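You operate a simulated robot arm through the tools that you are given. There is no shell and no other tool.

You are at the controls of a simulated robot arm. One attempt, no reset.

Task
Brake the silver turntable and soap the oil smear off it.
Fine: use the yellow pad, loaded at the soap tin; brake on before rubbing; put the pad back. What is to be rubbed or washed off counts as gone when no trace of it is left.

Only the result counts: the job must be done as asked and must still hold three seconds after the hand-in. Knocking over, shifting, dropping, spilling or breaking anything else fails it.

Robot
A 6-joint arm with a two-finger gripper, fixed in place. Base frame: the origin is at the foot of the arm, x ahead of it, y to its left, z up. Readings come in mm, rad, newtons and seconds.
Its first joint turns from -2.897 to 2.897 rad. Payload 2.45 kg.
Tool frame: the origin (TCP) lies between the finger pads and is the grasp point; the fingertips stand 20 mm ahead of it; z points along the fingers, y is the line along which they close. Largest opening 140 mm; the body of the gripper starts 168 mm behind the TCP.
Orientation is that of the tool frame in the base frame, as [roll, pitch, yaw] about the fixed x, y, z axes, in that order (R = Rz(yaw) Ry(pitch) Rx(roll)). With the fingers straight down and closing along the base's y, the tool's x points along the base's -x, its y along +y and its z along -z.

Tools
- The arm moves only by the tool drive_tool. Its argument "increments" is one flat list of numbers, 7 for each row, row after row: the shift along the tool's x, y, z in mm, then the turn, a rotation vector about the tool's x, y, z in rad, then the opening, from 0 (shut) to 1 (fully open). In form: [x, y, z, rx, ry, rz, gripper, x, y, z, rx, ry, rz, gripper, ...]. A call has 1 to 20 rows; each row is the pose to reach, as a shift and turn from the pose commanded when the call began, along the tool's axes at that moment. A row lasts 0.2 s, in which the tool goes at most 50 mm and 0.15 rad; a call with a longer step from one row to the next is refused whole, and so is a gripper value outside its range. Where a pose cannot be reached the arm comes as near as it can. A force on the tool above 40 N (or 10 N above the force at the start of the call, whichever is more), or a blocked arm, ends the call early, and 0.2 s more pass. Each finger travels about 45 mm/s and halts on what it meets, pressing with about 24 N; the grip force reading is that of the motor and also rises with nothing between the fingers. The clock runs only during rows and for 0.2 s after the last one: add rows that repeat a pose to give the fingers time. It gives the time, the measured TCP pose, the force on the tool (base axes), the opening and the grip force at its end, in the units of the frame above (readings bear some noise), with the torque about the TCP (base axes, N m) and any sound that the robot's microphone picked up.
- Cameras (640 x 400 px; columns grow to the right, rows downward): "scene" is fixed at [50.2, 649.8, 1620.4]; the picture's right is [-0.03, -1.00, 0.00], its down [-0.66, 0.02, -0.75] and it looks along [0.75, -0.02, -0.66] (base axes); focal length 214 px, centre (320, 200). "wrist" rides on the gripper at [78, 11, -209] in the tool frame; the picture's right is [-0.14, 0.99, 0.00], its down [-0.92, -0.13, -0.37] and it looks along [-0.36, -0.05, 0.93] (tool axes); focal length 280 px, centre (320, 200). There is no depth. A picture from a camera that has moved, and an enlarged one, comes with that camera's place and axes in the base frame and with its lens.
- camera(camera): a new picture of that camera. It takes no simulated time.
- close_up(camera, box): a new picture of the part [left, top, right, bottom] of that camera's present view, enlarged. It takes no simulated time.
- finish_job(): hands the job in; it is judged then, once.

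Places have to be worked out from the pictures, the camera data and where the tool is seen. Open the gripper and draw the arm clear of the work before you hand the job in, unless the task says otherwise.

The tools are called after ">>>" by a JSON object that holds its "name" and its "arguments". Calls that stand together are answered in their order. drive_tool: Moves the arm, as the interface text tells. Its arguments: {"type":"object","properties":{"increments":{"type":"array"}},"required":["increments"]} The other tools are called the same way: camera (camera) takes a picture; close_up (camera, box) takes an enlarged picture of a part of a camera's view; finish_job () hands the job in.

At the start:

```text
time_s: 0.0
eef_pos: [683.3, 329.6, 1223.9]
ee_rot: [-3.141, 0.0, 3.14]
ft_force: [0.0, -0.9, 0.7]
torque: [-0.03, 0.0, 0.02]
gripper_width: 140.0
gripper_force: 0.0
```

scene: 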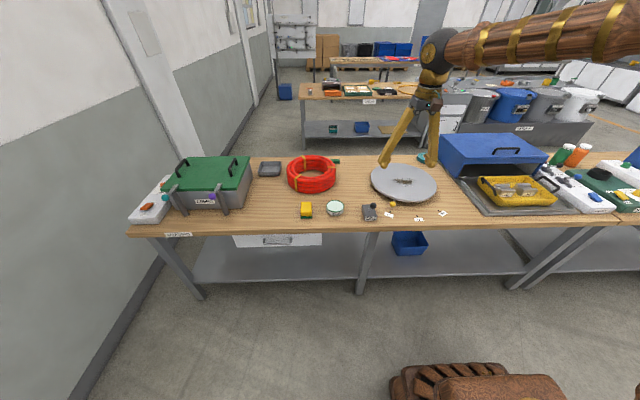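
wrist: 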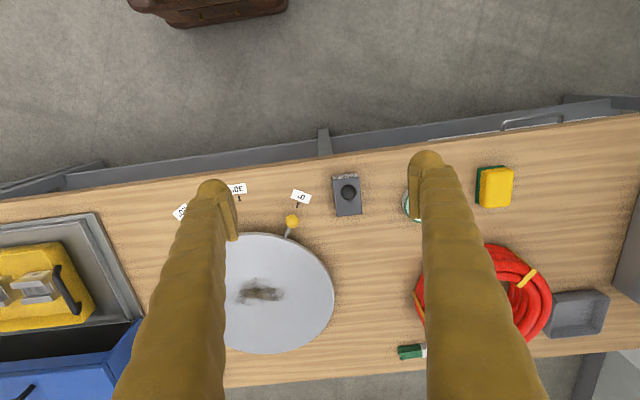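

I'll begin with enlarged views of the workspace to identify the turntable, its brake, the pad and the soap tin.

>>> {"name": "close_up", "arguments": {"camera": "scene", "box": [280, 150, 460, 240]}}

>>> {"name": "close_up", "arguments": {"camera": "wrist", "box": [160, 140, 360, 265]}}

>>> {"name": "close_up", "arguments": {"camera": "wrist", "box": [320, 120, 560, 270]}}

>>> {"name": "close_up", "arguments": {"camera": "scene", "box": [360, 190, 460, 240]}}

```text
3.56 times, centred on (370, 195) of scene
camera zoom: at [50.2, 649.8, 1620.4], right [-0.03, -1.0, 0.0], down [-0.66, 0.02, -0.75], along [0.75, -0.02, -0.66], focal length 763 px, centre (142, 218)
```

zoom: 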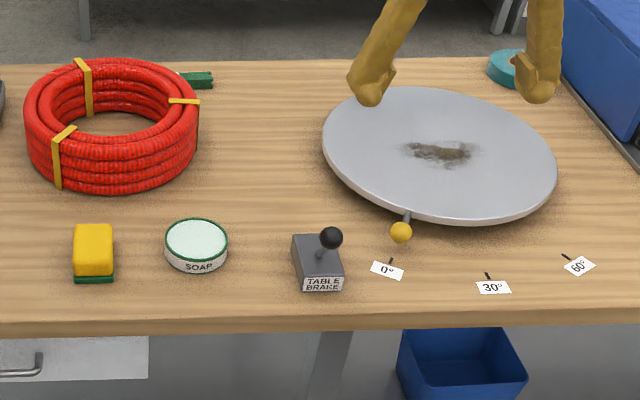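

```text
3.20 times, centred on (260, 202) of wrist
camera zoom: at [606.6, 339.9, 1431.8], right [0.14, 0.99, 0.0], down [0.92, -0.13, 0.37], along [0.36, -0.05, -0.93], focal length 897 px, centre (512, 192)
```

zoom: 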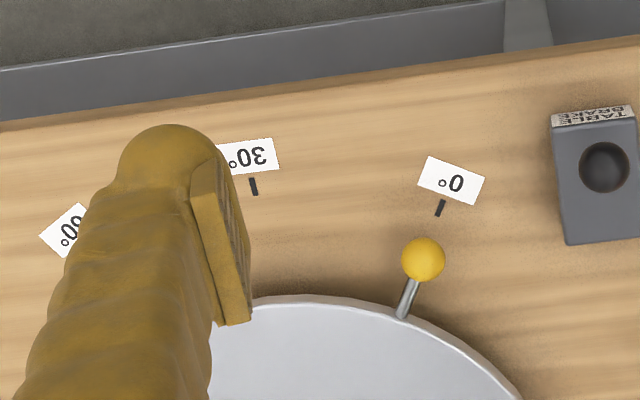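

```text
2.67 times, centred on (440, 195) of wrist
camera zoom: at [606.6, 339.9, 1431.8], right [0.14, 0.99, 0.0], down [0.92, -0.13, 0.37], along [0.36, -0.05, -0.93], focal length 748 px, centre (0, 213)
```

zoom: 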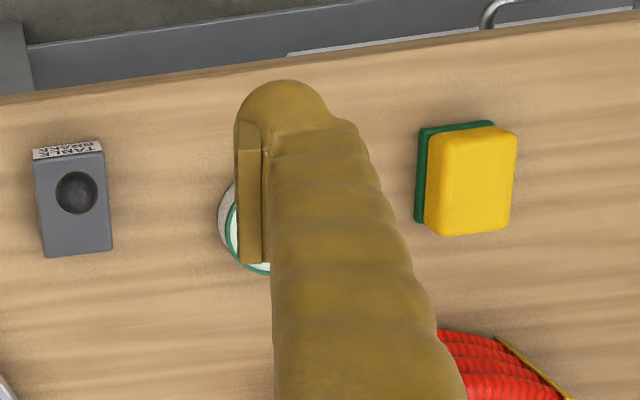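

```text
6.40 times, centred on (410, 215) of scene
camera zoom: at [50.2, 649.8, 1620.4], right [-0.03, -1.0, 0.0], down [-0.66, 0.02, -0.75], along [0.75, -0.02, -0.66], focal length 1373 px, centre (-256, 104)
```

zoom: 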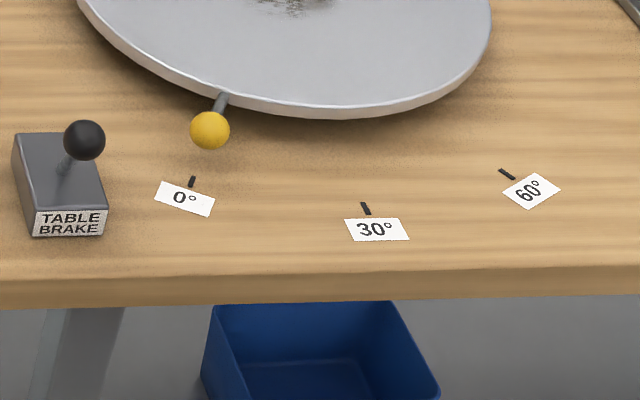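

The knob lever on the "TABLE BRAKE" box leans toward the robot (knob about (794, 372, 925), box pivot about (827, 374, 860)), and the table top is near z≈833. I'll move in front of and above the brake while closing the fingers, then check with the wrist camera.

>>> {"name": "drive_tool", "arguments": {"increments": [0, 10, 40, 0, 0, 0, 0.8, 5, 20, 80, 0, 0, 0, 0.6, 15, 35, 110, 0, 0, 0, 0.4, 20, 42, 130, 0, 0, 0, 0.2, 20, 42, 130, 0, 0, 0, 0, 20, 42, 130, 0, 0, 0, 0, 20, 42, 130, 0, 0, 0, 0, 20, 42, 130, 0, 0, 0, 0, 20, 42, 130, 0, 0, 0, 0]}}

>>> {"name": "camera", "arguments": {"camera": "wrist"}}

>>> {"name": "camera", "arguments": {"camera": "scene"}}

```text
time_s: 2.0
eef_pos: [662.5, 369.8, 1093.5]
ee_rot: [-3.142, -0.001, 3.141]
ft_force: [-0.4, -0.7, 0.4]
torque: [-0.03, 0.01, 0.05]
gripper_width: 0.0
gripper_force: 23.6
```

```text
taken
camera wrist: at [586.2, 380.7, 1301.4], right [0.14, 0.99, 0.0], down [0.92, -0.13, 0.37], along [0.36, -0.05, -0.93], focal length 280 px, centre (320, 200)
```

wrist: 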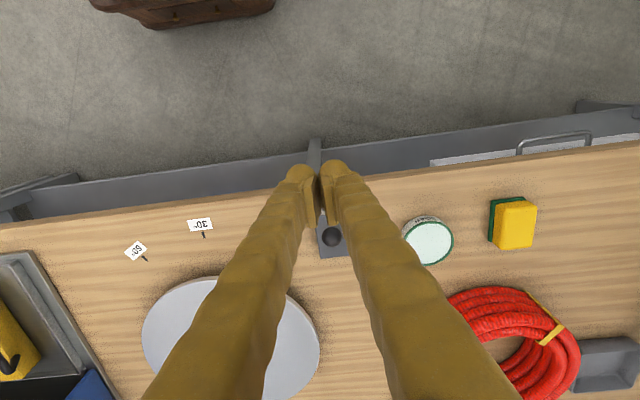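

```text
taken
```

scene: 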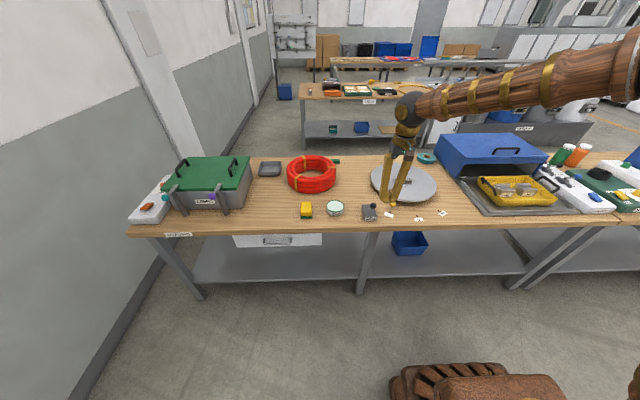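

The gripper is closed. I'll enlarge both views of the brake to place the lever knob more precisely.

>>> {"name": "close_up", "arguments": {"camera": "wrist", "box": [280, 180, 400, 280]}}

>>> {"name": "close_up", "arguments": {"camera": "scene", "box": [340, 180, 420, 230]}}

>>> {"name": "close_up", "arguments": {"camera": "scene", "box": [290, 190, 370, 240]}}

```text
4.00 times, centred on (340, 230) of wrist
camera zoom: at [586.2, 380.7, 1301.4], right [0.14, 0.99, 0.0], down [0.92, -0.13, 0.37], along [0.36, -0.05, -0.93], focal length 1122 px, centre (240, 80)
```

zoom: 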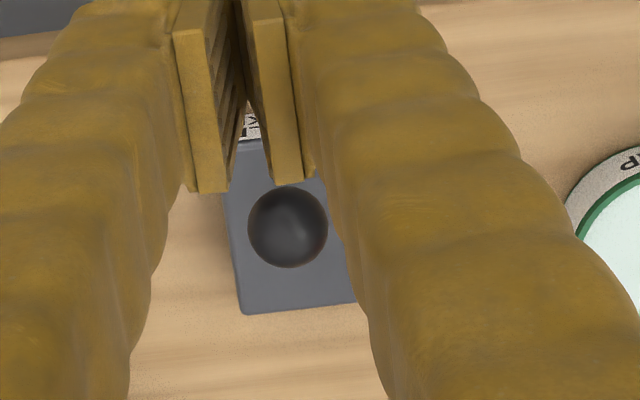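

```text
8.00 times, centred on (380, 205) of scene
camera zoom: at [50.2, 649.8, 1620.4], right [-0.03, -1.0, 0.0], down [-0.66, 0.02, -0.75], along [0.75, -0.02, -0.66], focal length 1716 px, centre (-160, 160)
```

zoom: 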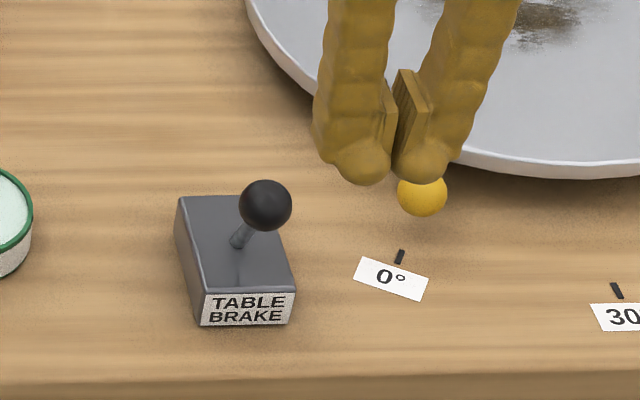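

```text
8.00 times, centred on (330, 215) of scene
camera zoom: at [50.2, 649.8, 1620.4], right [-0.03, -1.0, 0.0], down [-0.66, 0.02, -0.75], along [0.75, -0.02, -0.66], focal length 1716 px, centre (240, 80)
```

zoom: 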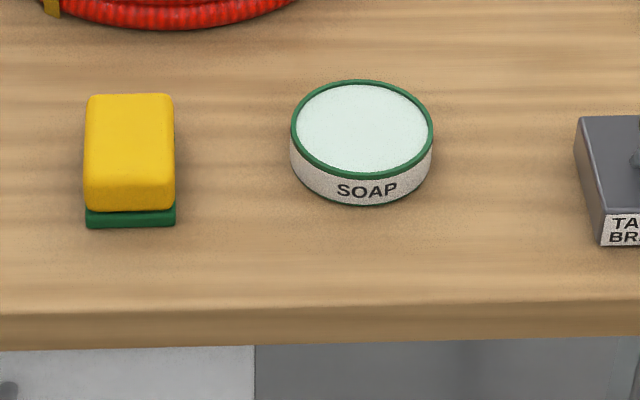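

The knob centre triangulates to about (796, 372, 921) with radius ~15 mm, leaning toward −x from a pivot at (827, 375, 860). I'll lower the closed fingertips in front of it (tip height ~z 902) and stop short of contact.

>>> {"name": "drive_tool", "arguments": {"increments": [-15, 1, 45, 0, 0, 0, 0, -35, 2, 90, 0, 0, 0, 0, -55, 2, 135, 0, 0, 0, 0, -74, 2, 171, 0, 0, 0, 0, -74, 2, 171, 0, 0, 0, 0]}}

>>> {"name": "close_up", "arguments": {"camera": "scene", "box": [340, 180, 420, 230]}}

>>> {"name": "close_up", "arguments": {"camera": "wrist", "box": [240, 120, 400, 280]}}

```text
time_s: 3.2
eef_pos: [737.3, 374.2, 920.7]
ee_rot: [-3.141, 0.001, -3.141]
ft_force: [-0.1, 0.6, 0.4]
torque: [0.0, 0.0, 0.0]
gripper_width: 0.0
gripper_force: 24.6
```

```text
8.00 times, centred on (380, 205) of scene
camera zoom: at [50.2, 649.8, 1620.4], right [-0.03, -1.0, 0.0], down [-0.66, 0.02, -0.75], along [0.75, -0.02, -0.66], focal length 1716 px, centre (-160, 160)
```

zoom: 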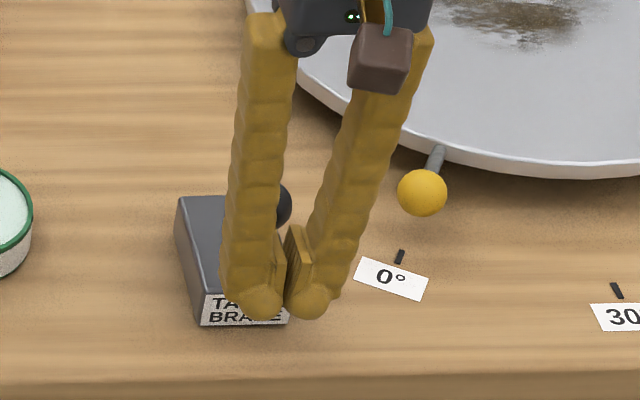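

```text
2.50 times, centred on (320, 200) of wrist
camera zoom: at [661.3, 385.3, 1129.6], right [0.14, 0.99, 0.0], down [0.92, -0.13, 0.37], along [0.37, -0.05, -0.93], focal length 701 px, centre (320, 200)
```

zoom: 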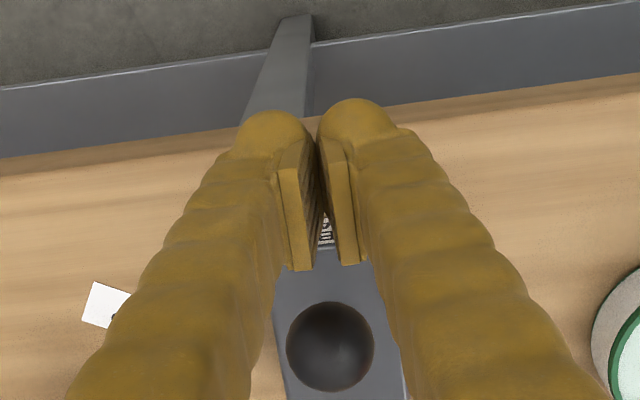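

Fingers are in front of the knob with about 25 mm of clearance. I'll now push the lever in +x in small steps, watching force and sound.

>>> {"name": "drive_tool", "arguments": {"increments": [-12, -2, 0, 0, 0, 0, 0, -24, -3, 0, 0, 0, 0, 0, -32, -3, 0, 0, 0, 0, 0, -40, -3, 0, 0, 0, 0, 0, -48, -3, 0, 0, 0, 0, 0, -56, -3, 0, 0, 0, 0, 0, -64, -3, 0, 0, 0, 0, 0, -72, -3, 0, 0, 0, 0, 0, -80, -3, 0, 0, 0, 0, 0]}}

>>> {"name": "close_up", "arguments": {"camera": "scene", "box": [340, 180, 420, 230]}}

>>> {"name": "close_up", "arguments": {"camera": "wrist", "box": [240, 120, 400, 280]}}

```text
time_s: 5.2
eef_pos: [818.2, 370.9, 919.9]
ee_rot: [3.141, 0.0, 3.14]
ft_force: [-1.0, 0.1, -0.3]
torque: [-0.03, 0.0, -0.04]
gripper_width: 0.0
gripper_force: 23.9
```

```text
8.00 times, centred on (380, 205) of scene
camera zoom: at [50.2, 649.8, 1620.4], right [-0.03, -1.0, 0.0], down [-0.66, 0.02, -0.75], along [0.75, -0.02, -0.66], focal length 1716 px, centre (-160, 160)
```

zoom: 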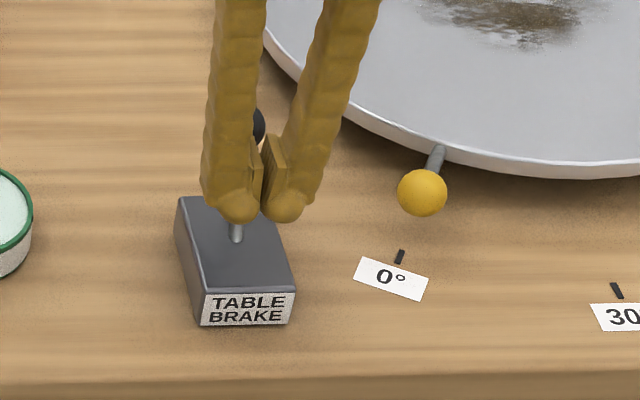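

```text
2.50 times, centred on (320, 200) of wrist
camera zoom: at [740.8, 381.1, 1129.8], right [0.14, 0.99, 0.0], down [0.92, -0.13, 0.37], along [0.37, -0.05, -0.93], focal length 701 px, centre (320, 200)
```

zoom: 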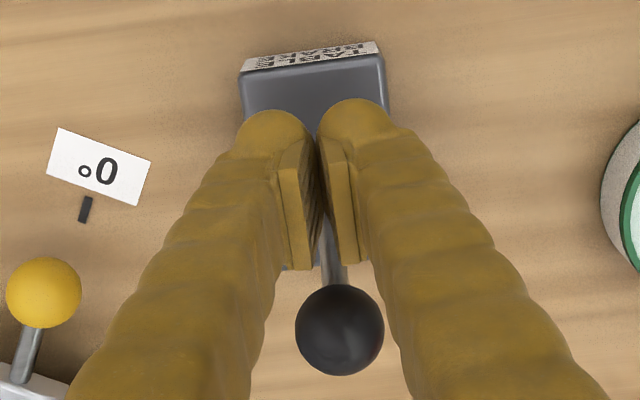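

The lever has flipped past centre and now leans away (+x), with the knob at about x 873, ahead of the fingers. I'll back off and up to look at its resting position.

>>> {"name": "drive_tool", "arguments": {"increments": [25, 0, 0, 0, 0, 0, 0, 60, 0, 0, 0, 0, 0, 0, 90, 0, -40, 0, 0, 0, 0, 120, 0, -85, 0, 0, 0, 0, 130, 0, -130, 0, 0, 0, 0]}}

>>> {"name": "close_up", "arguments": {"camera": "scene", "box": [340, 180, 420, 230]}}

>>> {"name": "camera", "arguments": {"camera": "wrist"}}

```text
refused: row 4 steps farther than a row can; nothing moved
```

```text
8.00 times, centred on (380, 205) of scene
camera zoom: at [50.2, 649.8, 1620.4], right [-0.03, -1.0, 0.0], down [-0.66, 0.02, -0.75], along [0.75, -0.02, -0.66], focal length 1716 px, centre (-160, 160)
```

zoom: 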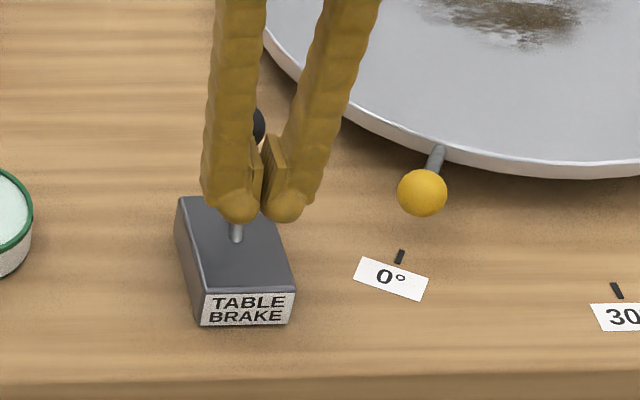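

```text
taken
camera wrist: at [740.8, 381.1, 1129.8], right [0.14, 0.99, 0.0], down [0.92, -0.13, 0.37], along [0.37, -0.05, -0.93], focal length 280 px, centre (320, 200)
```

wrist: 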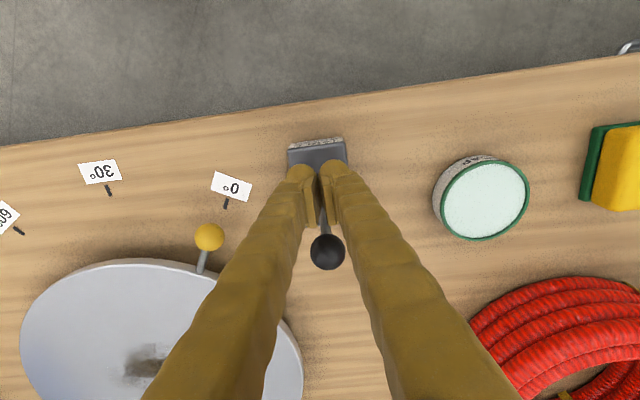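

A row was too long, so nothing moved. I'll retract with shorter steps.

>>> {"name": "drive_tool", "arguments": {"increments": [25, 0, 0, 0, 0, 0, 0, 60, 0, 0, 0, 0, 0, 0, 85, 0, -40, 0, 0, 0, 0, 105, 0, -80, 0, 0, 0, 0, 115, 0, -120, 0, 0, 0, 0]}}

>>> {"name": "close_up", "arguments": {"camera": "scene", "box": [340, 180, 420, 230]}}

>>> {"name": "camera", "arguments": {"camera": "wrist"}}

```text
time_s: 6.4
eef_pos: [702.3, 371.2, 1042.2]
ee_rot: [-3.14, -0.003, -3.14]
ft_force: [0.2, -0.3, -0.5]
torque: [0.0, 0.01, 0.04]
gripper_width: 0.1
gripper_force: 24.0
```

```text
8.00 times, centred on (380, 205) of scene
camera zoom: at [50.2, 649.8, 1620.4], right [-0.03, -1.0, 0.0], down [-0.66, 0.02, -0.75], along [0.75, -0.02, -0.66], focal length 1716 px, centre (-160, 160)
```

zoom: 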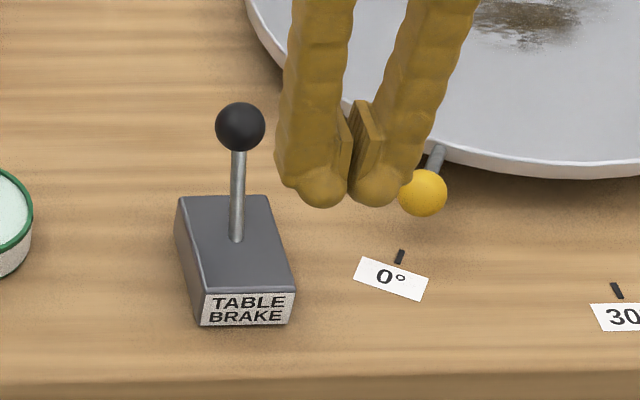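

```text
taken
camera wrist: at [625.0, 381.7, 1251.0], right [0.14, 0.99, 0.0], down [0.92, -0.13, 0.37], along [0.36, -0.05, -0.93], focal length 280 px, centre (320, 200)
```

wrist: 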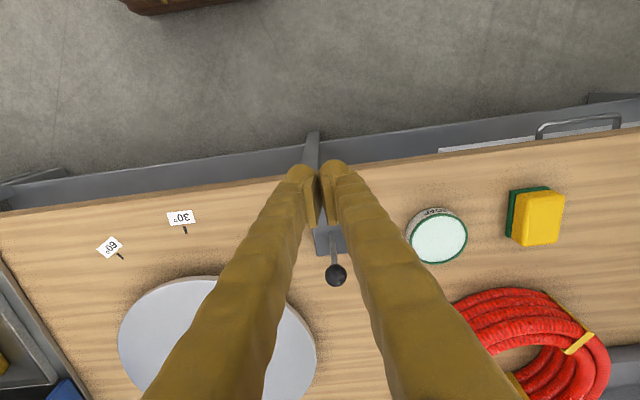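

The lever is now mirrored at (864, 373, 924), so the brake has flipped to its other position. Next I'll open the gripper and move toward the pad (about (858, 695)) at height to test how far the arm reaches there.

>>> {"name": "drive_tool", "arguments": {"increments": [-12, 38, 0, 0, 0, 0, 0.1, -24, 76, 0, 0, 0, 0, 0.2, -36, 114, 0, 0, 0, 0, 0.3, -48, 152, 0, 0, 0, 0, 0.4, -60, 190, 0, 0, 0, 0, 0.5, -72, 228, 0, 0, 0, 0, 0.6, -84, 266, 0, 0, 0, 0, 0.7, -98, 304, 0, 0, 0, 0, 0.75, -98, 304, 0, 0, 0, 0, 0.75, -98, 304, 0, 0, 0, 0, 0.75]}}

>>> {"name": "camera", "arguments": {"camera": "wrist"}}

>>> {"name": "camera", "arguments": {"camera": "scene"}}

```text
time_s: 8.6
eef_pos: [799.9, 673.6, 1042.3]
ee_rot: [3.141, -0.001, -3.141]
ft_force: [0.0, 0.4, -0.2]
torque: [0.02, 0.04, -0.01]
gripper_width: 105.1
gripper_force: 0.0
```

```text
taken
camera wrist: at [723.9, 684.4, 1251.2], right [0.14, 0.99, 0.0], down [0.92, -0.13, 0.37], along [0.36, -0.05, -0.93], focal length 280 px, centre (320, 200)
```

wrist: 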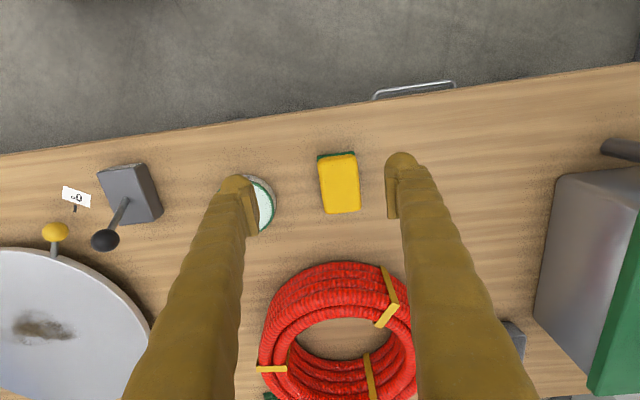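

```text
taken
```

scene: 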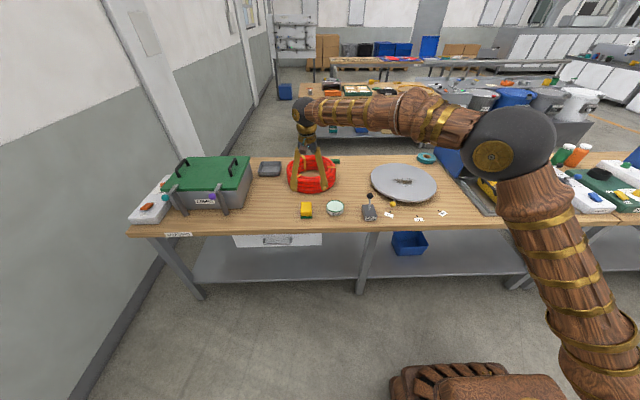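

The arm reached radius 1046 mm here without trouble. I'll zoom on the pad for its exact place and orientation.

>>> {"name": "close_up", "arguments": {"camera": "wrist", "box": [260, 130, 420, 230]}}

>>> {"name": "close_up", "arguments": {"camera": "scene", "box": [286, 190, 350, 230]}}

```text
4.00 times, centred on (340, 180) of wrist
camera zoom: at [723.9, 684.4, 1251.2], right [0.14, 0.99, 0.0], down [0.92, -0.13, 0.37], along [0.36, -0.05, -0.93], focal length 1122 px, centre (240, 280)
```

zoom: 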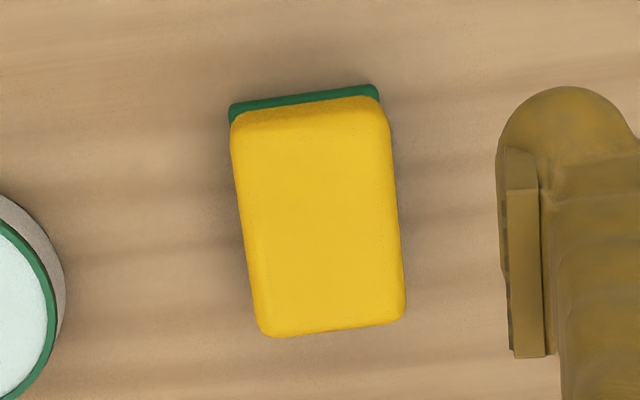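

```text
10.00 times, centred on (318, 210) of scene
camera zoom: at [50.2, 649.8, 1620.4], right [-0.03, -1.0, 0.0], down [-0.66, 0.02, -0.75], along [0.75, -0.02, -0.66], focal length 2145 px, centre (340, 100)
```

zoom: 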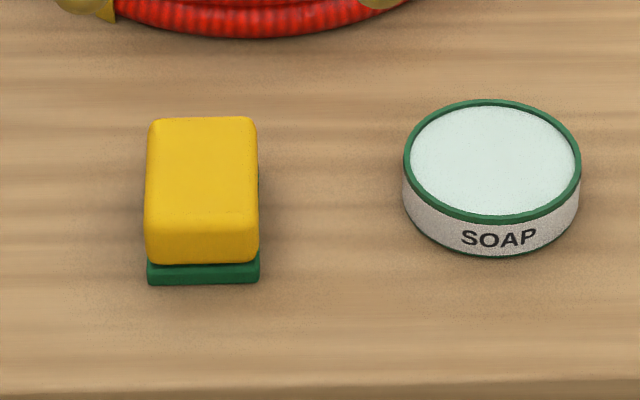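

Pad spans about x 810–893, y 671–727, top z≈870 (centre (851, 697)), axis-aligned; tin centre about (867, 548), top z≈859. I'll move straight-down over the pad at z≈935 to check reach and alignment.

>>> {"name": "drive_tool", "arguments": {"increments": [-15, 7, 30, 0, 0, 0, 0.75, -30, 15, 60, 0, 0, 0, 0.75, -45, 21, 90, 0, 0, 0, 0.75, -51, 23.4, 107, 0, 0, 0, 0.75, -51, 23.4, 107, 0, 0, 0, 0.75]}}

>>> {"name": "camera", "arguments": {"camera": "wrist"}}

>>> {"name": "camera", "arguments": {"camera": "scene"}}

```text
time_s: 9.8
eef_pos: [852.8, 698.9, 933.4]
ee_rot: [-3.141, 0.001, -3.141]
ft_force: [0.3, 0.1, -0.9]
torque: [0.03, 0.04, -0.01]
gripper_width: 104.7
gripper_force: 0.2
```

```text
taken
camera wrist: at [775.6, 708.4, 1142.3], right [0.14, 0.99, 0.0], down [0.92, -0.13, 0.37], along [0.36, -0.05, -0.93], focal length 280 px, centre (320, 200)
```

wrist: 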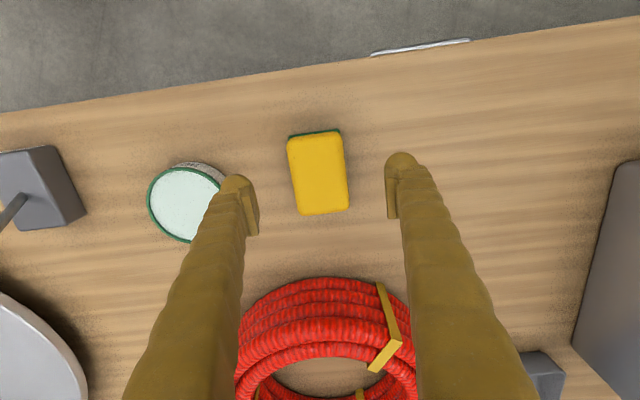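

```text
taken
```

scene: 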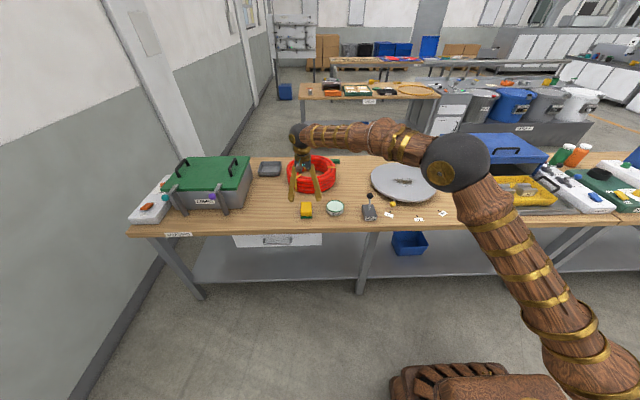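

The arm reaches the pad straight-down. Pad top centre is confirmed at about (851, 697); I'll descend with fingers around it to TCP z≈866 (tips ~846).

>>> {"name": "drive_tool", "arguments": {"increments": [1, -1.5, 20, 0, 0, 0, 0.75, 1, -1.5, 40, 0, 0, 0, 0.75, 1, -1.5, 55, 0, 0, 0, 0.75, 1, -1.5, 67, 0, 0, 0, 0.75, 1, -1.5, 67, 0, 0, 0, 0.75]}}

>>> {"name": "camera", "arguments": {"camera": "wrist"}}

>>> {"name": "close_up", "arguments": {"camera": "scene", "box": [286, 190, 350, 230]}}

```text
time_s: 11.0
eef_pos: [849.8, 696.5, 867.6]
ee_rot: [-3.141, 0.001, 3.141]
ft_force: [0.5, 0.3, 0.3]
torque: [0.0, -0.02, 0.0]
gripper_width: 105.2
gripper_force: 0.0
```

```text
taken
camera wrist: at [773.8, 707.5, 1075.5], right [0.14, 0.99, 0.0], down [0.92, -0.13, 0.37], along [0.36, -0.05, -0.93], focal length 280 px, centre (320, 200)
```

wrist: 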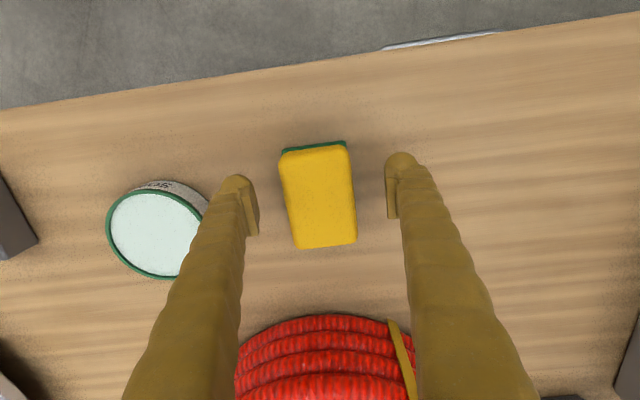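

```text
10.00 times, centred on (318, 210) of scene
camera zoom: at [50.2, 649.8, 1620.4], right [-0.03, -1.0, 0.0], down [-0.66, 0.02, -0.75], along [0.75, -0.02, -0.66], focal length 2145 px, centre (340, 100)
```

zoom: 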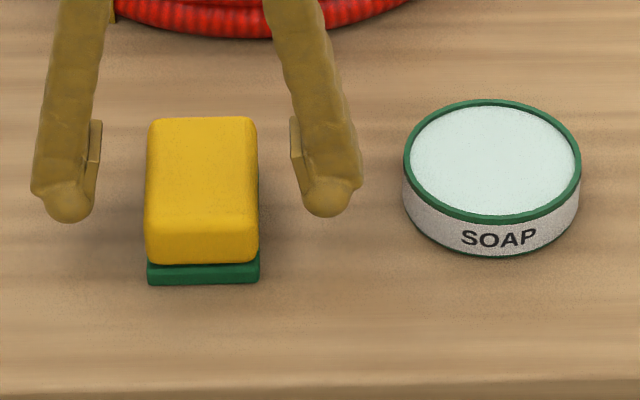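

Fingers straddle the pad with tips ~14 mm above the table. Now I close on it.

>>> {"name": "drive_tool", "arguments": {"increments": [0, 0, 0, 0, 0, 0, 0.5, 0, 0, 0, 0, 0, 0, 0.3, 0, 0, 0, 0, 0, 0, 0.1, 0, 0, 0, 0, 0, 0, 0, 0, 0, 0, 0, 0, 0, 0, 0, 0, 0, 0, 0, 0, 0]}}

>>> {"name": "camera", "arguments": {"camera": "wrist"}}

>>> {"name": "close_up", "arguments": {"camera": "scene", "box": [286, 190, 350, 230]}}

```text
time_s: 12.4
eef_pos: [850.5, 695.9, 868.4]
ee_rot: [3.141, 0.0, -3.141]
ft_force: [-0.8, -0.5, 1.4]
torque: [0.02, 0.03, -0.02]
gripper_width: 56.4
gripper_force: 24.0
```

```text
taken
camera wrist: at [773.9, 707.5, 1075.7], right [0.14, 0.99, 0.0], down [0.92, -0.13, 0.37], along [0.36, -0.05, -0.93], focal length 280 px, centre (320, 200)
```

wrist: 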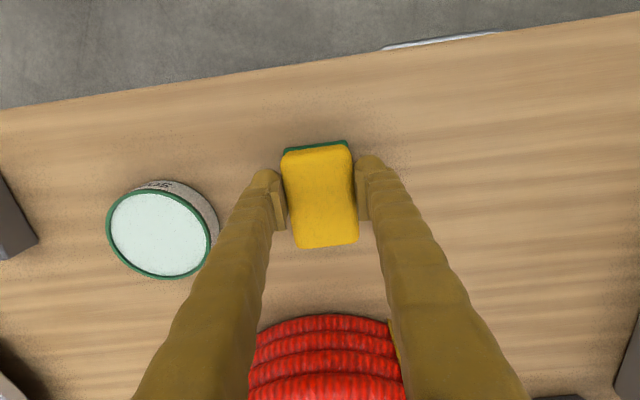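

```text
10.00 times, centred on (318, 210) of scene
camera zoom: at [50.2, 649.8, 1620.4], right [-0.03, -1.0, 0.0], down [-0.66, 0.02, -0.75], along [0.75, -0.02, -0.66], focal length 2145 px, centre (340, 100)
```

zoom: 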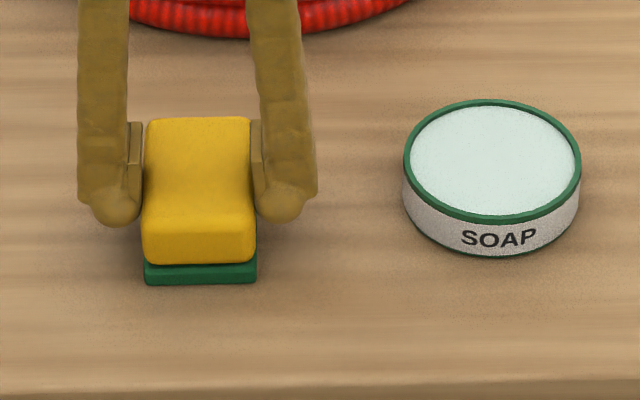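

The pad is gripped (width 56.4 mm, original centre about (851, 694.5)). I'll lift it 70 mm and check that it is secure.

>>> {"name": "drive_tool", "arguments": {"increments": [0, 0, -10, 0, 0, 0, 0, 0, 0, -30, 0, 0, 0, 0, 0, 0, -50, 0, 0, 0, 0, 0, 0, -70, 0, 0, 0, 0, 0, 0, -70, 0, 0, 0, 0]}}

>>> {"name": "camera", "arguments": {"camera": "wrist"}}

>>> {"name": "close_up", "arguments": {"camera": "scene", "box": [286, 180, 350, 220]}}

```text
time_s: 13.6
eef_pos: [850.8, 696.6, 937.4]
ee_rot: [3.141, -0.001, -3.141]
ft_force: [-0.5, 0.1, -0.3]
torque: [-0.01, 0.03, 0.01]
gripper_width: 56.7
gripper_force: 23.3
```

```text
taken
camera wrist: at [774.3, 707.5, 1146.3], right [0.14, 0.99, 0.0], down [0.92, -0.13, 0.37], along [0.36, -0.05, -0.93], focal length 280 px, centre (320, 200)
```

wrist: 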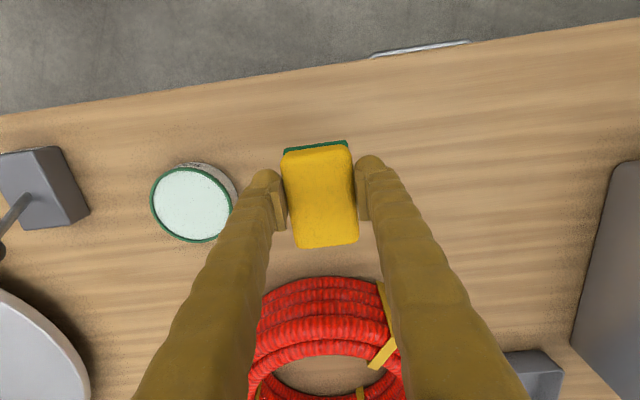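

```text
10.00 times, centred on (318, 200) of scene
camera zoom: at [50.2, 649.8, 1620.4], right [-0.03, -1.0, 0.0], down [-0.66, 0.02, -0.75], along [0.75, -0.02, -0.66], focal length 2145 px, centre (340, 200)
```

zoom: 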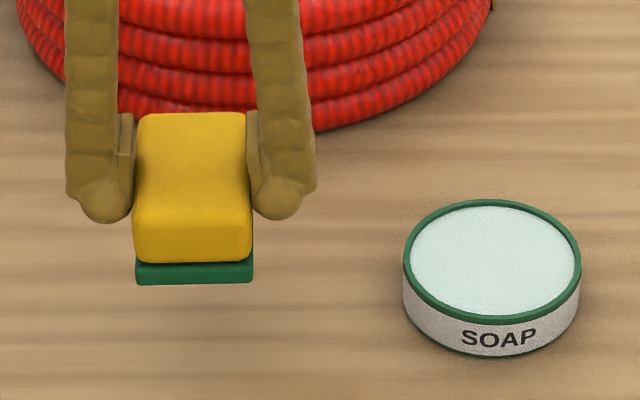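

Pad is held firmly. Tin centre reads (868, 549); I'll carry the pad over it at the same height.

>>> {"name": "drive_tool", "arguments": {"increments": [-4, -37, 0, 0, 0, 0, 0, -8, -74, 0, 0, 0, 0, 0, -12, -111, 0, 0, 0, 0, 0, -17, -147.5, 0, 0, 0, 0, 0, -17, -147.5, 0, 0, 0, 0, 0]}}

>>> {"name": "camera", "arguments": {"camera": "wrist"}}

>>> {"name": "close_up", "arguments": {"camera": "scene", "box": [300, 180, 380, 230]}}

```text
time_s: 14.8
eef_pos: [866.4, 549.7, 938.0]
ee_rot: [-3.141, 0.0, 3.139]
ft_force: [0.1, -0.1, -0.2]
torque: [-0.03, -0.03, -0.01]
gripper_width: 56.5
gripper_force: 23.9
```

```text
taken
camera wrist: at [790.1, 560.1, 1146.0], right [0.14, 0.99, 0.0], down [0.92, -0.13, 0.37], along [0.37, -0.05, -0.93], focal length 280 px, centre (320, 200)
```

wrist: 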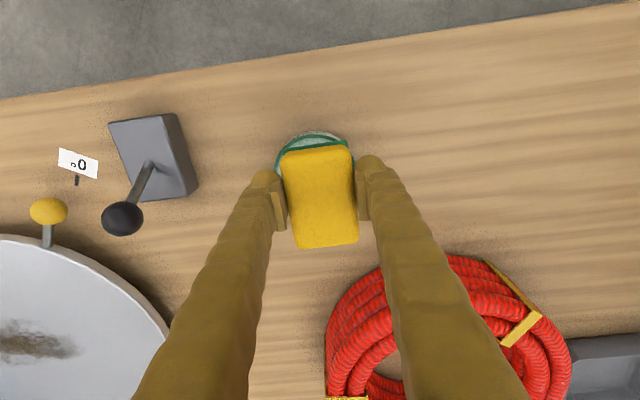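

```text
8.00 times, centred on (340, 205) of scene
camera zoom: at [50.2, 649.8, 1620.4], right [-0.03, -1.0, 0.0], down [-0.66, 0.02, -0.75], along [0.75, -0.02, -0.66], focal length 1716 px, centre (160, 160)
```

zoom: 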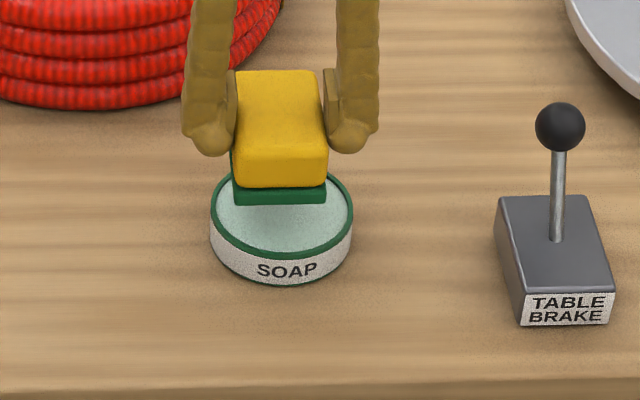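

The pad sits centred over the tin with its underside at about z 902. I'll descend most of the way, leaving ~6 mm gap by my estimate.

>>> {"name": "drive_tool", "arguments": {"increments": [-1, -0.5, 15, 0, 0, 0, 0, -1, -0.5, 28, 0, 0, 0, 0, -1, -0.5, 36, 0, 0, 0, 0, -1, -0.5, 36, 0, 0, 0, 0]}}

>>> {"name": "close_up", "arguments": {"camera": "scene", "box": [300, 180, 380, 230]}}

```text
time_s: 15.8
eef_pos: [868.4, 548.0, 902.0]
ee_rot: [3.141, -0.001, 3.141]
ft_force: [-0.6, -0.4, -0.3]
torque: [0.02, 0.01, 0.02]
gripper_width: 56.5
gripper_force: 23.6
```

```text
8.00 times, centred on (340, 205) of scene
camera zoom: at [50.2, 649.8, 1620.4], right [-0.03, -1.0, 0.0], down [-0.66, 0.02, -0.75], along [0.75, -0.02, -0.66], focal length 1716 px, centre (160, 160)
```

zoom: 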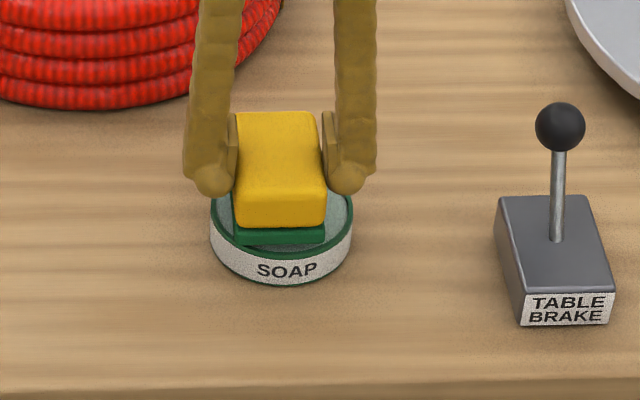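

No contact yet (force ~0). I'll descend in small 1.5–2 mm steps, watching the force.

>>> {"name": "drive_tool", "arguments": {"increments": [0, 0, 2, 0, 0, 0, 0, 0, 0, 4, 0, 0, 0, 0, 0, 0, 5, 0, 0, 0, 0]}}

```text
time_s: 16.6
eef_pos: [867.1, 546.4, 896.5]
ee_rot: [-3.141, 0.0, -3.142]
ft_force: [-1.3, 0.7, -0.1]
torque: [0.02, -0.02, -0.01]
gripper_width: 56.2
gripper_force: 23.8
```

Still no vertical contact force at z 896.5. Continuing down a few more millimetres.

>>> {"name": "drive_tool", "arguments": {"increments": [0, 0, 1, 0, 0, 0, 0, 0, 0, 2, 0, 0, 0, 0, 0, 0, 3, 0, 0, 0, 0]}}

>>> {"name": "close_up", "arguments": {"camera": "scene", "box": [300, 180, 380, 230]}}

```text
time_s: 17.4
eef_pos: [867.9, 547.7, 896.6]
ee_rot: [-3.14, 0.0, 3.14]
ft_force: [-4.7, -7.1, 15.8]
torque: [-0.16, 0.09, -0.01]
gripper_width: 56.6
gripper_force: 23.7
```

```text
8.00 times, centred on (340, 205) of scene
camera zoom: at [50.2, 649.8, 1620.4], right [-0.03, -1.0, 0.0], down [-0.66, 0.02, -0.75], along [0.75, -0.02, -0.66], focal length 1716 px, centre (160, 160)
```

zoom: 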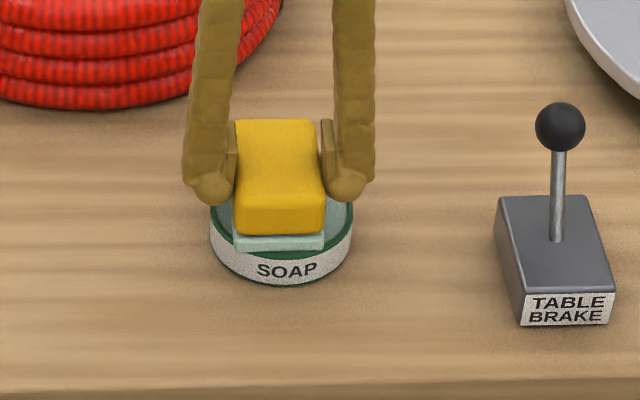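

Contact made (15.8 N) and the pad's underside has turned soapy white. I'll lift straight up and verify the pad is loaded and the tin hasn't moved.

>>> {"name": "drive_tool", "arguments": {"increments": [0, 0, -3, 0, 0, 0, 0, 0, 0, -8, 0, 0, 0, 0, 0, 0, -20, 0, 0, 0, 0, 0, 0, -50, 0, 0, 0, 0, 0, 0, -90, 0, 0, 0, 0, 0, 0, -90, 0, 0, 0, 0]}}

>>> {"name": "close_up", "arguments": {"camera": "scene", "box": [300, 170, 380, 220]}}

>>> {"name": "camera", "arguments": {"camera": "wrist"}}

```text
time_s: 18.8
eef_pos: [865.5, 547.2, 983.1]
ee_rot: [3.141, -0.001, 3.141]
ft_force: [-0.3, 1.0, -0.2]
torque: [0.01, 0.02, 0.0]
gripper_width: 56.3
gripper_force: 23.8
```

```text
8.00 times, centred on (340, 195) of scene
camera zoom: at [50.2, 649.8, 1620.4], right [-0.03, -1.0, 0.0], down [-0.66, 0.02, -0.75], along [0.75, -0.02, -0.66], focal length 1716 px, centre (160, 240)
```

zoom: 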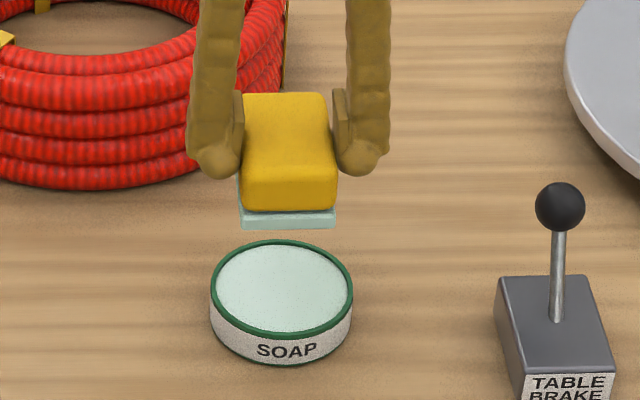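

```text
taken
camera wrist: at [790.1, 557.4, 1191.8], right [0.14, 0.99, 0.0], down [0.92, -0.13, 0.37], along [0.36, -0.05, -0.93], focal length 280 px, centre (320, 200)
```

wrist: 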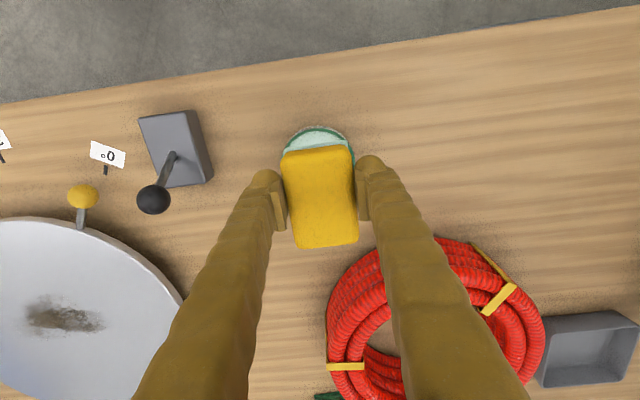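

The pad is loaded and the tin is unmoved. Next I'll raise and carry the pad high over the brake to a point in front of the turntable, to see the smear.

>>> {"name": "drive_tool", "arguments": {"increments": [0, 0, -40, 0, 0, 0, 0, 0, -44, -45, 0, 0, 0, 0, -2, -88, -45, 0, 0, 0, 0, -4, -132, -45, 0, 0, 0, 0, -6, -176, -45, 0, 0, 0, 0, -8, -220, -45, 0, 0, 0, 0, -10, -264, -45, 0, 0, 0, 0, -12, -308, -45, 0, 0, 0, 0, -14, -352, -45, 0, 0, 0, 0, -14, -397, -45, 0, 0, 0, 0, -14, -397, -45, 0, 0, 0, 0]}}

>>> {"name": "camera", "arguments": {"camera": "wrist"}}

>>> {"name": "camera", "arguments": {"camera": "scene"}}

```text
time_s: 21.2
eef_pos: [881.4, 150.6, 1031.5]
ee_rot: [3.14, 0.002, 3.141]
ft_force: [-0.1, -0.4, 0.0]
torque: [0.02, -0.01, -0.03]
gripper_width: 56.5
gripper_force: 23.8
```

```text
taken
camera wrist: at [804.4, 160.3, 1239.5], right [0.14, 0.99, 0.0], down [0.92, -0.13, 0.37], along [0.37, -0.05, -0.93], focal length 280 px, centre (320, 200)
```

wrist: 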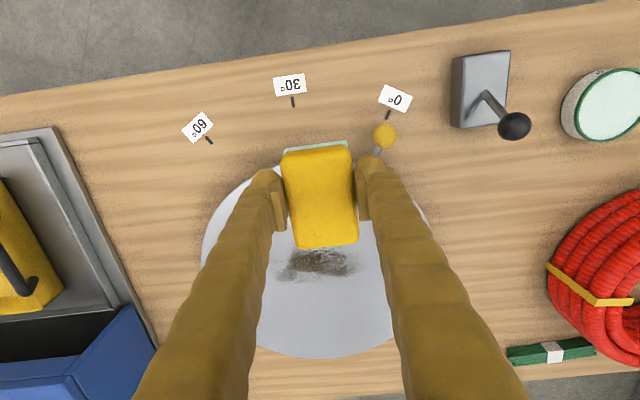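

```text
taken
```

scene: 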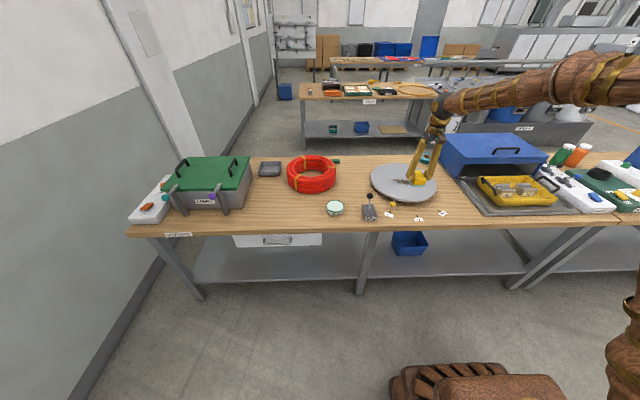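

>>> {"name": "close_up", "arguments": {"camera": "wrist", "box": [250, 220, 390, 320]}}

>>> {"name": "close_up", "arguments": {"camera": "scene", "box": [360, 150, 450, 210]}}

```text
4.00 times, centred on (320, 270) of wrist
camera zoom: at [804.4, 160.3, 1239.5], right [0.14, 0.99, 0.0], down [0.92, -0.13, 0.37], along [0.37, -0.05, -0.93], focal length 1122 px, centre (320, -80)
```

zoom: 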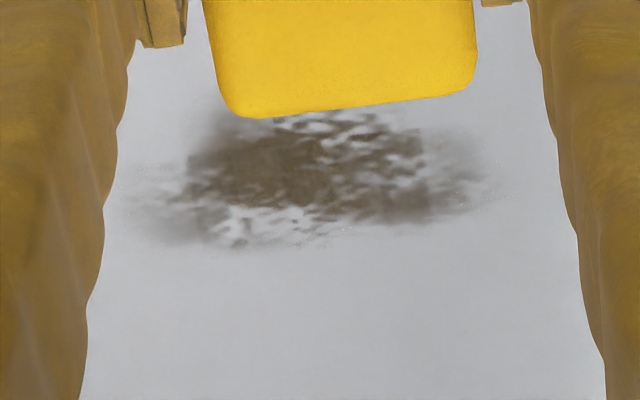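

```text
6.67 times, centred on (405, 180) of scene
camera zoom: at [50.2, 649.8, 1620.4], right [-0.03, -1.0, 0.0], down [-0.66, 0.02, -0.75], along [0.75, -0.02, -0.66], focal length 1430 px, centre (-247, 333)
```

zoom: 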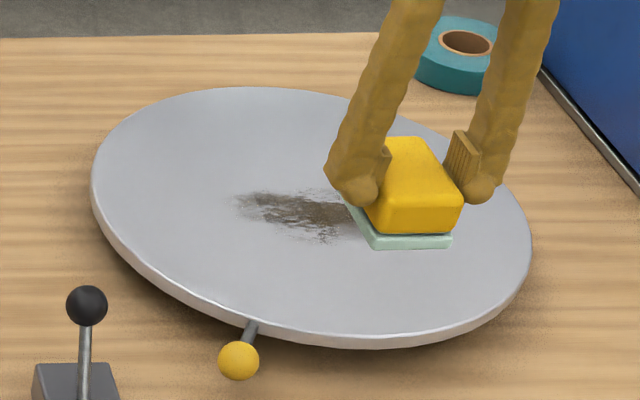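

The smear spans about x 1022–1097, y 50–195 (centre (1060, 122)), on the disc centre. I'll move the pad above it, staying ~50 mm over the disc.

>>> {"name": "drive_tool", "arguments": {"increments": [-36, -6, 0, 0, 0, 0, 0, -72, -12, 0, 0, 0, 0, 0, -108, -18, 10, 0, 0, 0, 0, -144, -24, 35, 0, 0, 0, 0, -179, -28.6, 65, 0, 0, 0, 0, -179, -28.6, 75, 0, 0, 0, 0, -179, -28.6, 75, 0, 0, 0, 0]}}

>>> {"name": "close_up", "arguments": {"camera": "scene", "box": [360, 150, 450, 210]}}

>>> {"name": "camera", "arguments": {"camera": "wrist"}}

```text
time_s: 22.8
eef_pos: [1061.7, 122.1, 954.0]
ee_rot: [3.141, 0.0, -3.141]
ft_force: [-1.0, -0.2, -0.7]
torque: [-0.01, 0.06, 0.01]
gripper_width: 56.5
gripper_force: 24.2
```

```text
6.67 times, centred on (405, 180) of scene
camera zoom: at [50.2, 649.8, 1620.4], right [-0.03, -1.0, 0.0], down [-0.66, 0.02, -0.75], along [0.75, -0.02, -0.66], focal length 1430 px, centre (-247, 333)
```

zoom: 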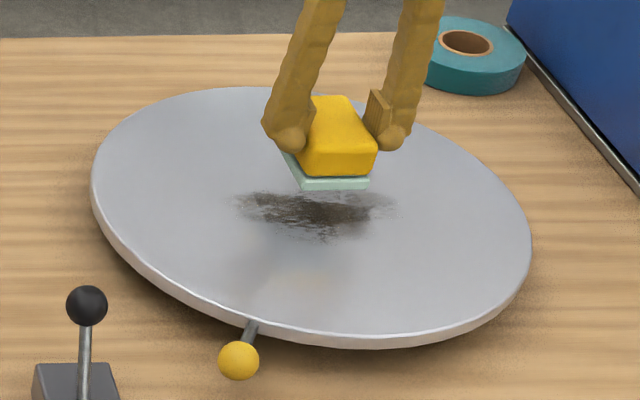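

```text
taken
camera wrist: at [984.6, 133.5, 1162.5], right [0.14, 0.99, 0.0], down [0.92, -0.13, 0.37], along [0.36, -0.05, -0.93], focal length 280 px, centre (320, 200)
```

wrist: 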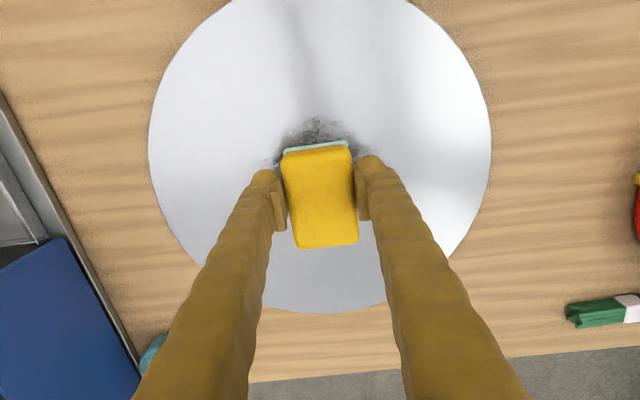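

Pad hovers above the smear (smear about x 1008–1097, y 48–196). I'll go down to TCP z≈914, then feel for contact in small steps.

>>> {"name": "drive_tool", "arguments": {"increments": [0, 0, 15, 0, 0, 0, 0, 0, 0, 28, 0, 0, 0, 0, 0, 0, 36, 0, 0, 0, 0, 0, 0, 40, 0, 0, 0, 0]}}

>>> {"name": "close_up", "arguments": {"camera": "scene", "box": [360, 150, 450, 210]}}

```text
time_s: 23.8
eef_pos: [1061.1, 122.4, 914.6]
ee_rot: [3.141, 0.001, -3.141]
ft_force: [-0.4, 0.4, -0.7]
torque: [0.01, 0.01, 0.01]
gripper_width: 56.6
gripper_force: 24.0
```

```text
6.67 times, centred on (405, 180) of scene
camera zoom: at [50.2, 649.8, 1620.4], right [-0.03, -1.0, 0.0], down [-0.66, 0.02, -0.75], along [0.75, -0.02, -0.66], focal length 1430 px, centre (-247, 333)
```

zoom: 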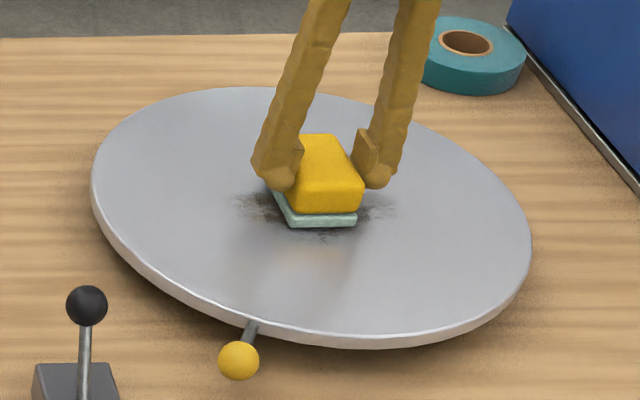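

No contact yet. Continuing down with 2 mm steps.

>>> {"name": "drive_tool", "arguments": {"increments": [0, 0, 2, 0, 0, 0, 0, 0, 0, 4, 0, 0, 0, 0, 0, 0, 5, 0, 0, 0, 0]}}

```text
time_s: 24.6
eef_pos: [1061.4, 124.4, 911.8]
ee_rot: [-3.14, 0.001, -3.141]
ft_force: [-7.3, -1.9, 23.2]
torque: [-0.03, 0.16, 0.02]
gripper_width: 56.8
gripper_force: 23.5
```

Contact at TCP z≈912 (disc top ≈ z 875), 23 N. I'll back off ~1 mm to lighten the pressure and rub along y across the smear and back.

>>> {"name": "drive_tool", "arguments": {"increments": [0, 0, -1, 0, 0, 0, 0, 0, 20, -1, 0, 0, 0, 0, 0, 40, -1, 0, 0, 0, 0, 0, 60, -1, 0, 0, 0, 0, 0, 75, -1, 0, 0, 0, 0, 0, 55, -1, 0, 0, 0, 0, 0, 35, -1, 0, 0, 0, 0, 0, 15, -1, 0, 0, 0, 0, 0, -5, -1, 0, 0, 0, 0, 0, -25, -1, 0, 0, 0, 0, 0, -45, -1, 0, 0, 0, 0, 0, -65, -1, 0, 0, 0, 0, 0, -80, -1, 0, 0, 0, 0]}}

>>> {"name": "close_up", "arguments": {"camera": "scene", "box": [360, 150, 450, 210]}}

>>> {"name": "camera", "arguments": {"camera": "wrist"}}

```text
time_s: 27.4
eef_pos: [1060.3, 41.8, 911.1]
ee_rot: [-3.141, 0.001, -3.14]
ft_force: [0.1, 6.5, 12.6]
torque: [0.13, -0.07, 0.02]
gripper_width: 56.5
gripper_force: 24.5
```

```text
6.67 times, centred on (405, 180) of scene
camera zoom: at [50.2, 649.8, 1620.4], right [-0.03, -1.0, 0.0], down [-0.66, 0.02, -0.75], along [0.75, -0.02, -0.66], focal length 1430 px, centre (-247, 333)
```

zoom: 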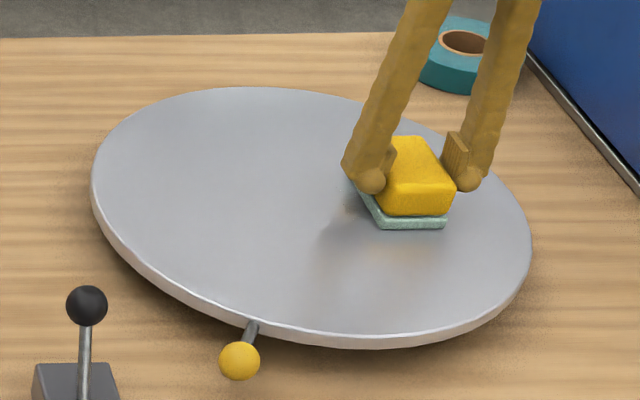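

```text
taken
camera wrist: at [984.0, 53.2, 1118.9], right [0.14, 0.99, 0.0], down [0.92, -0.13, 0.37], along [0.36, -0.05, -0.93], focal length 280 px, centre (320, 200)
```

wrist: 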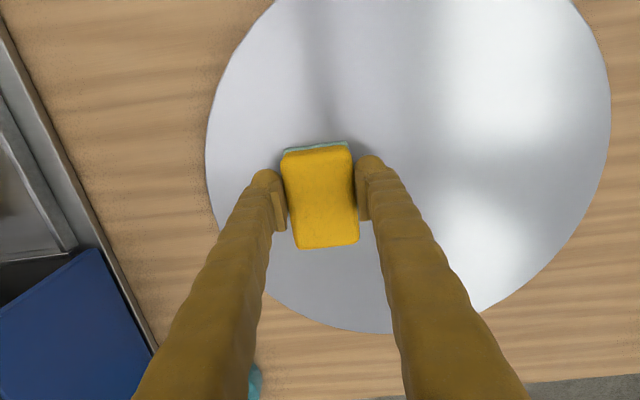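

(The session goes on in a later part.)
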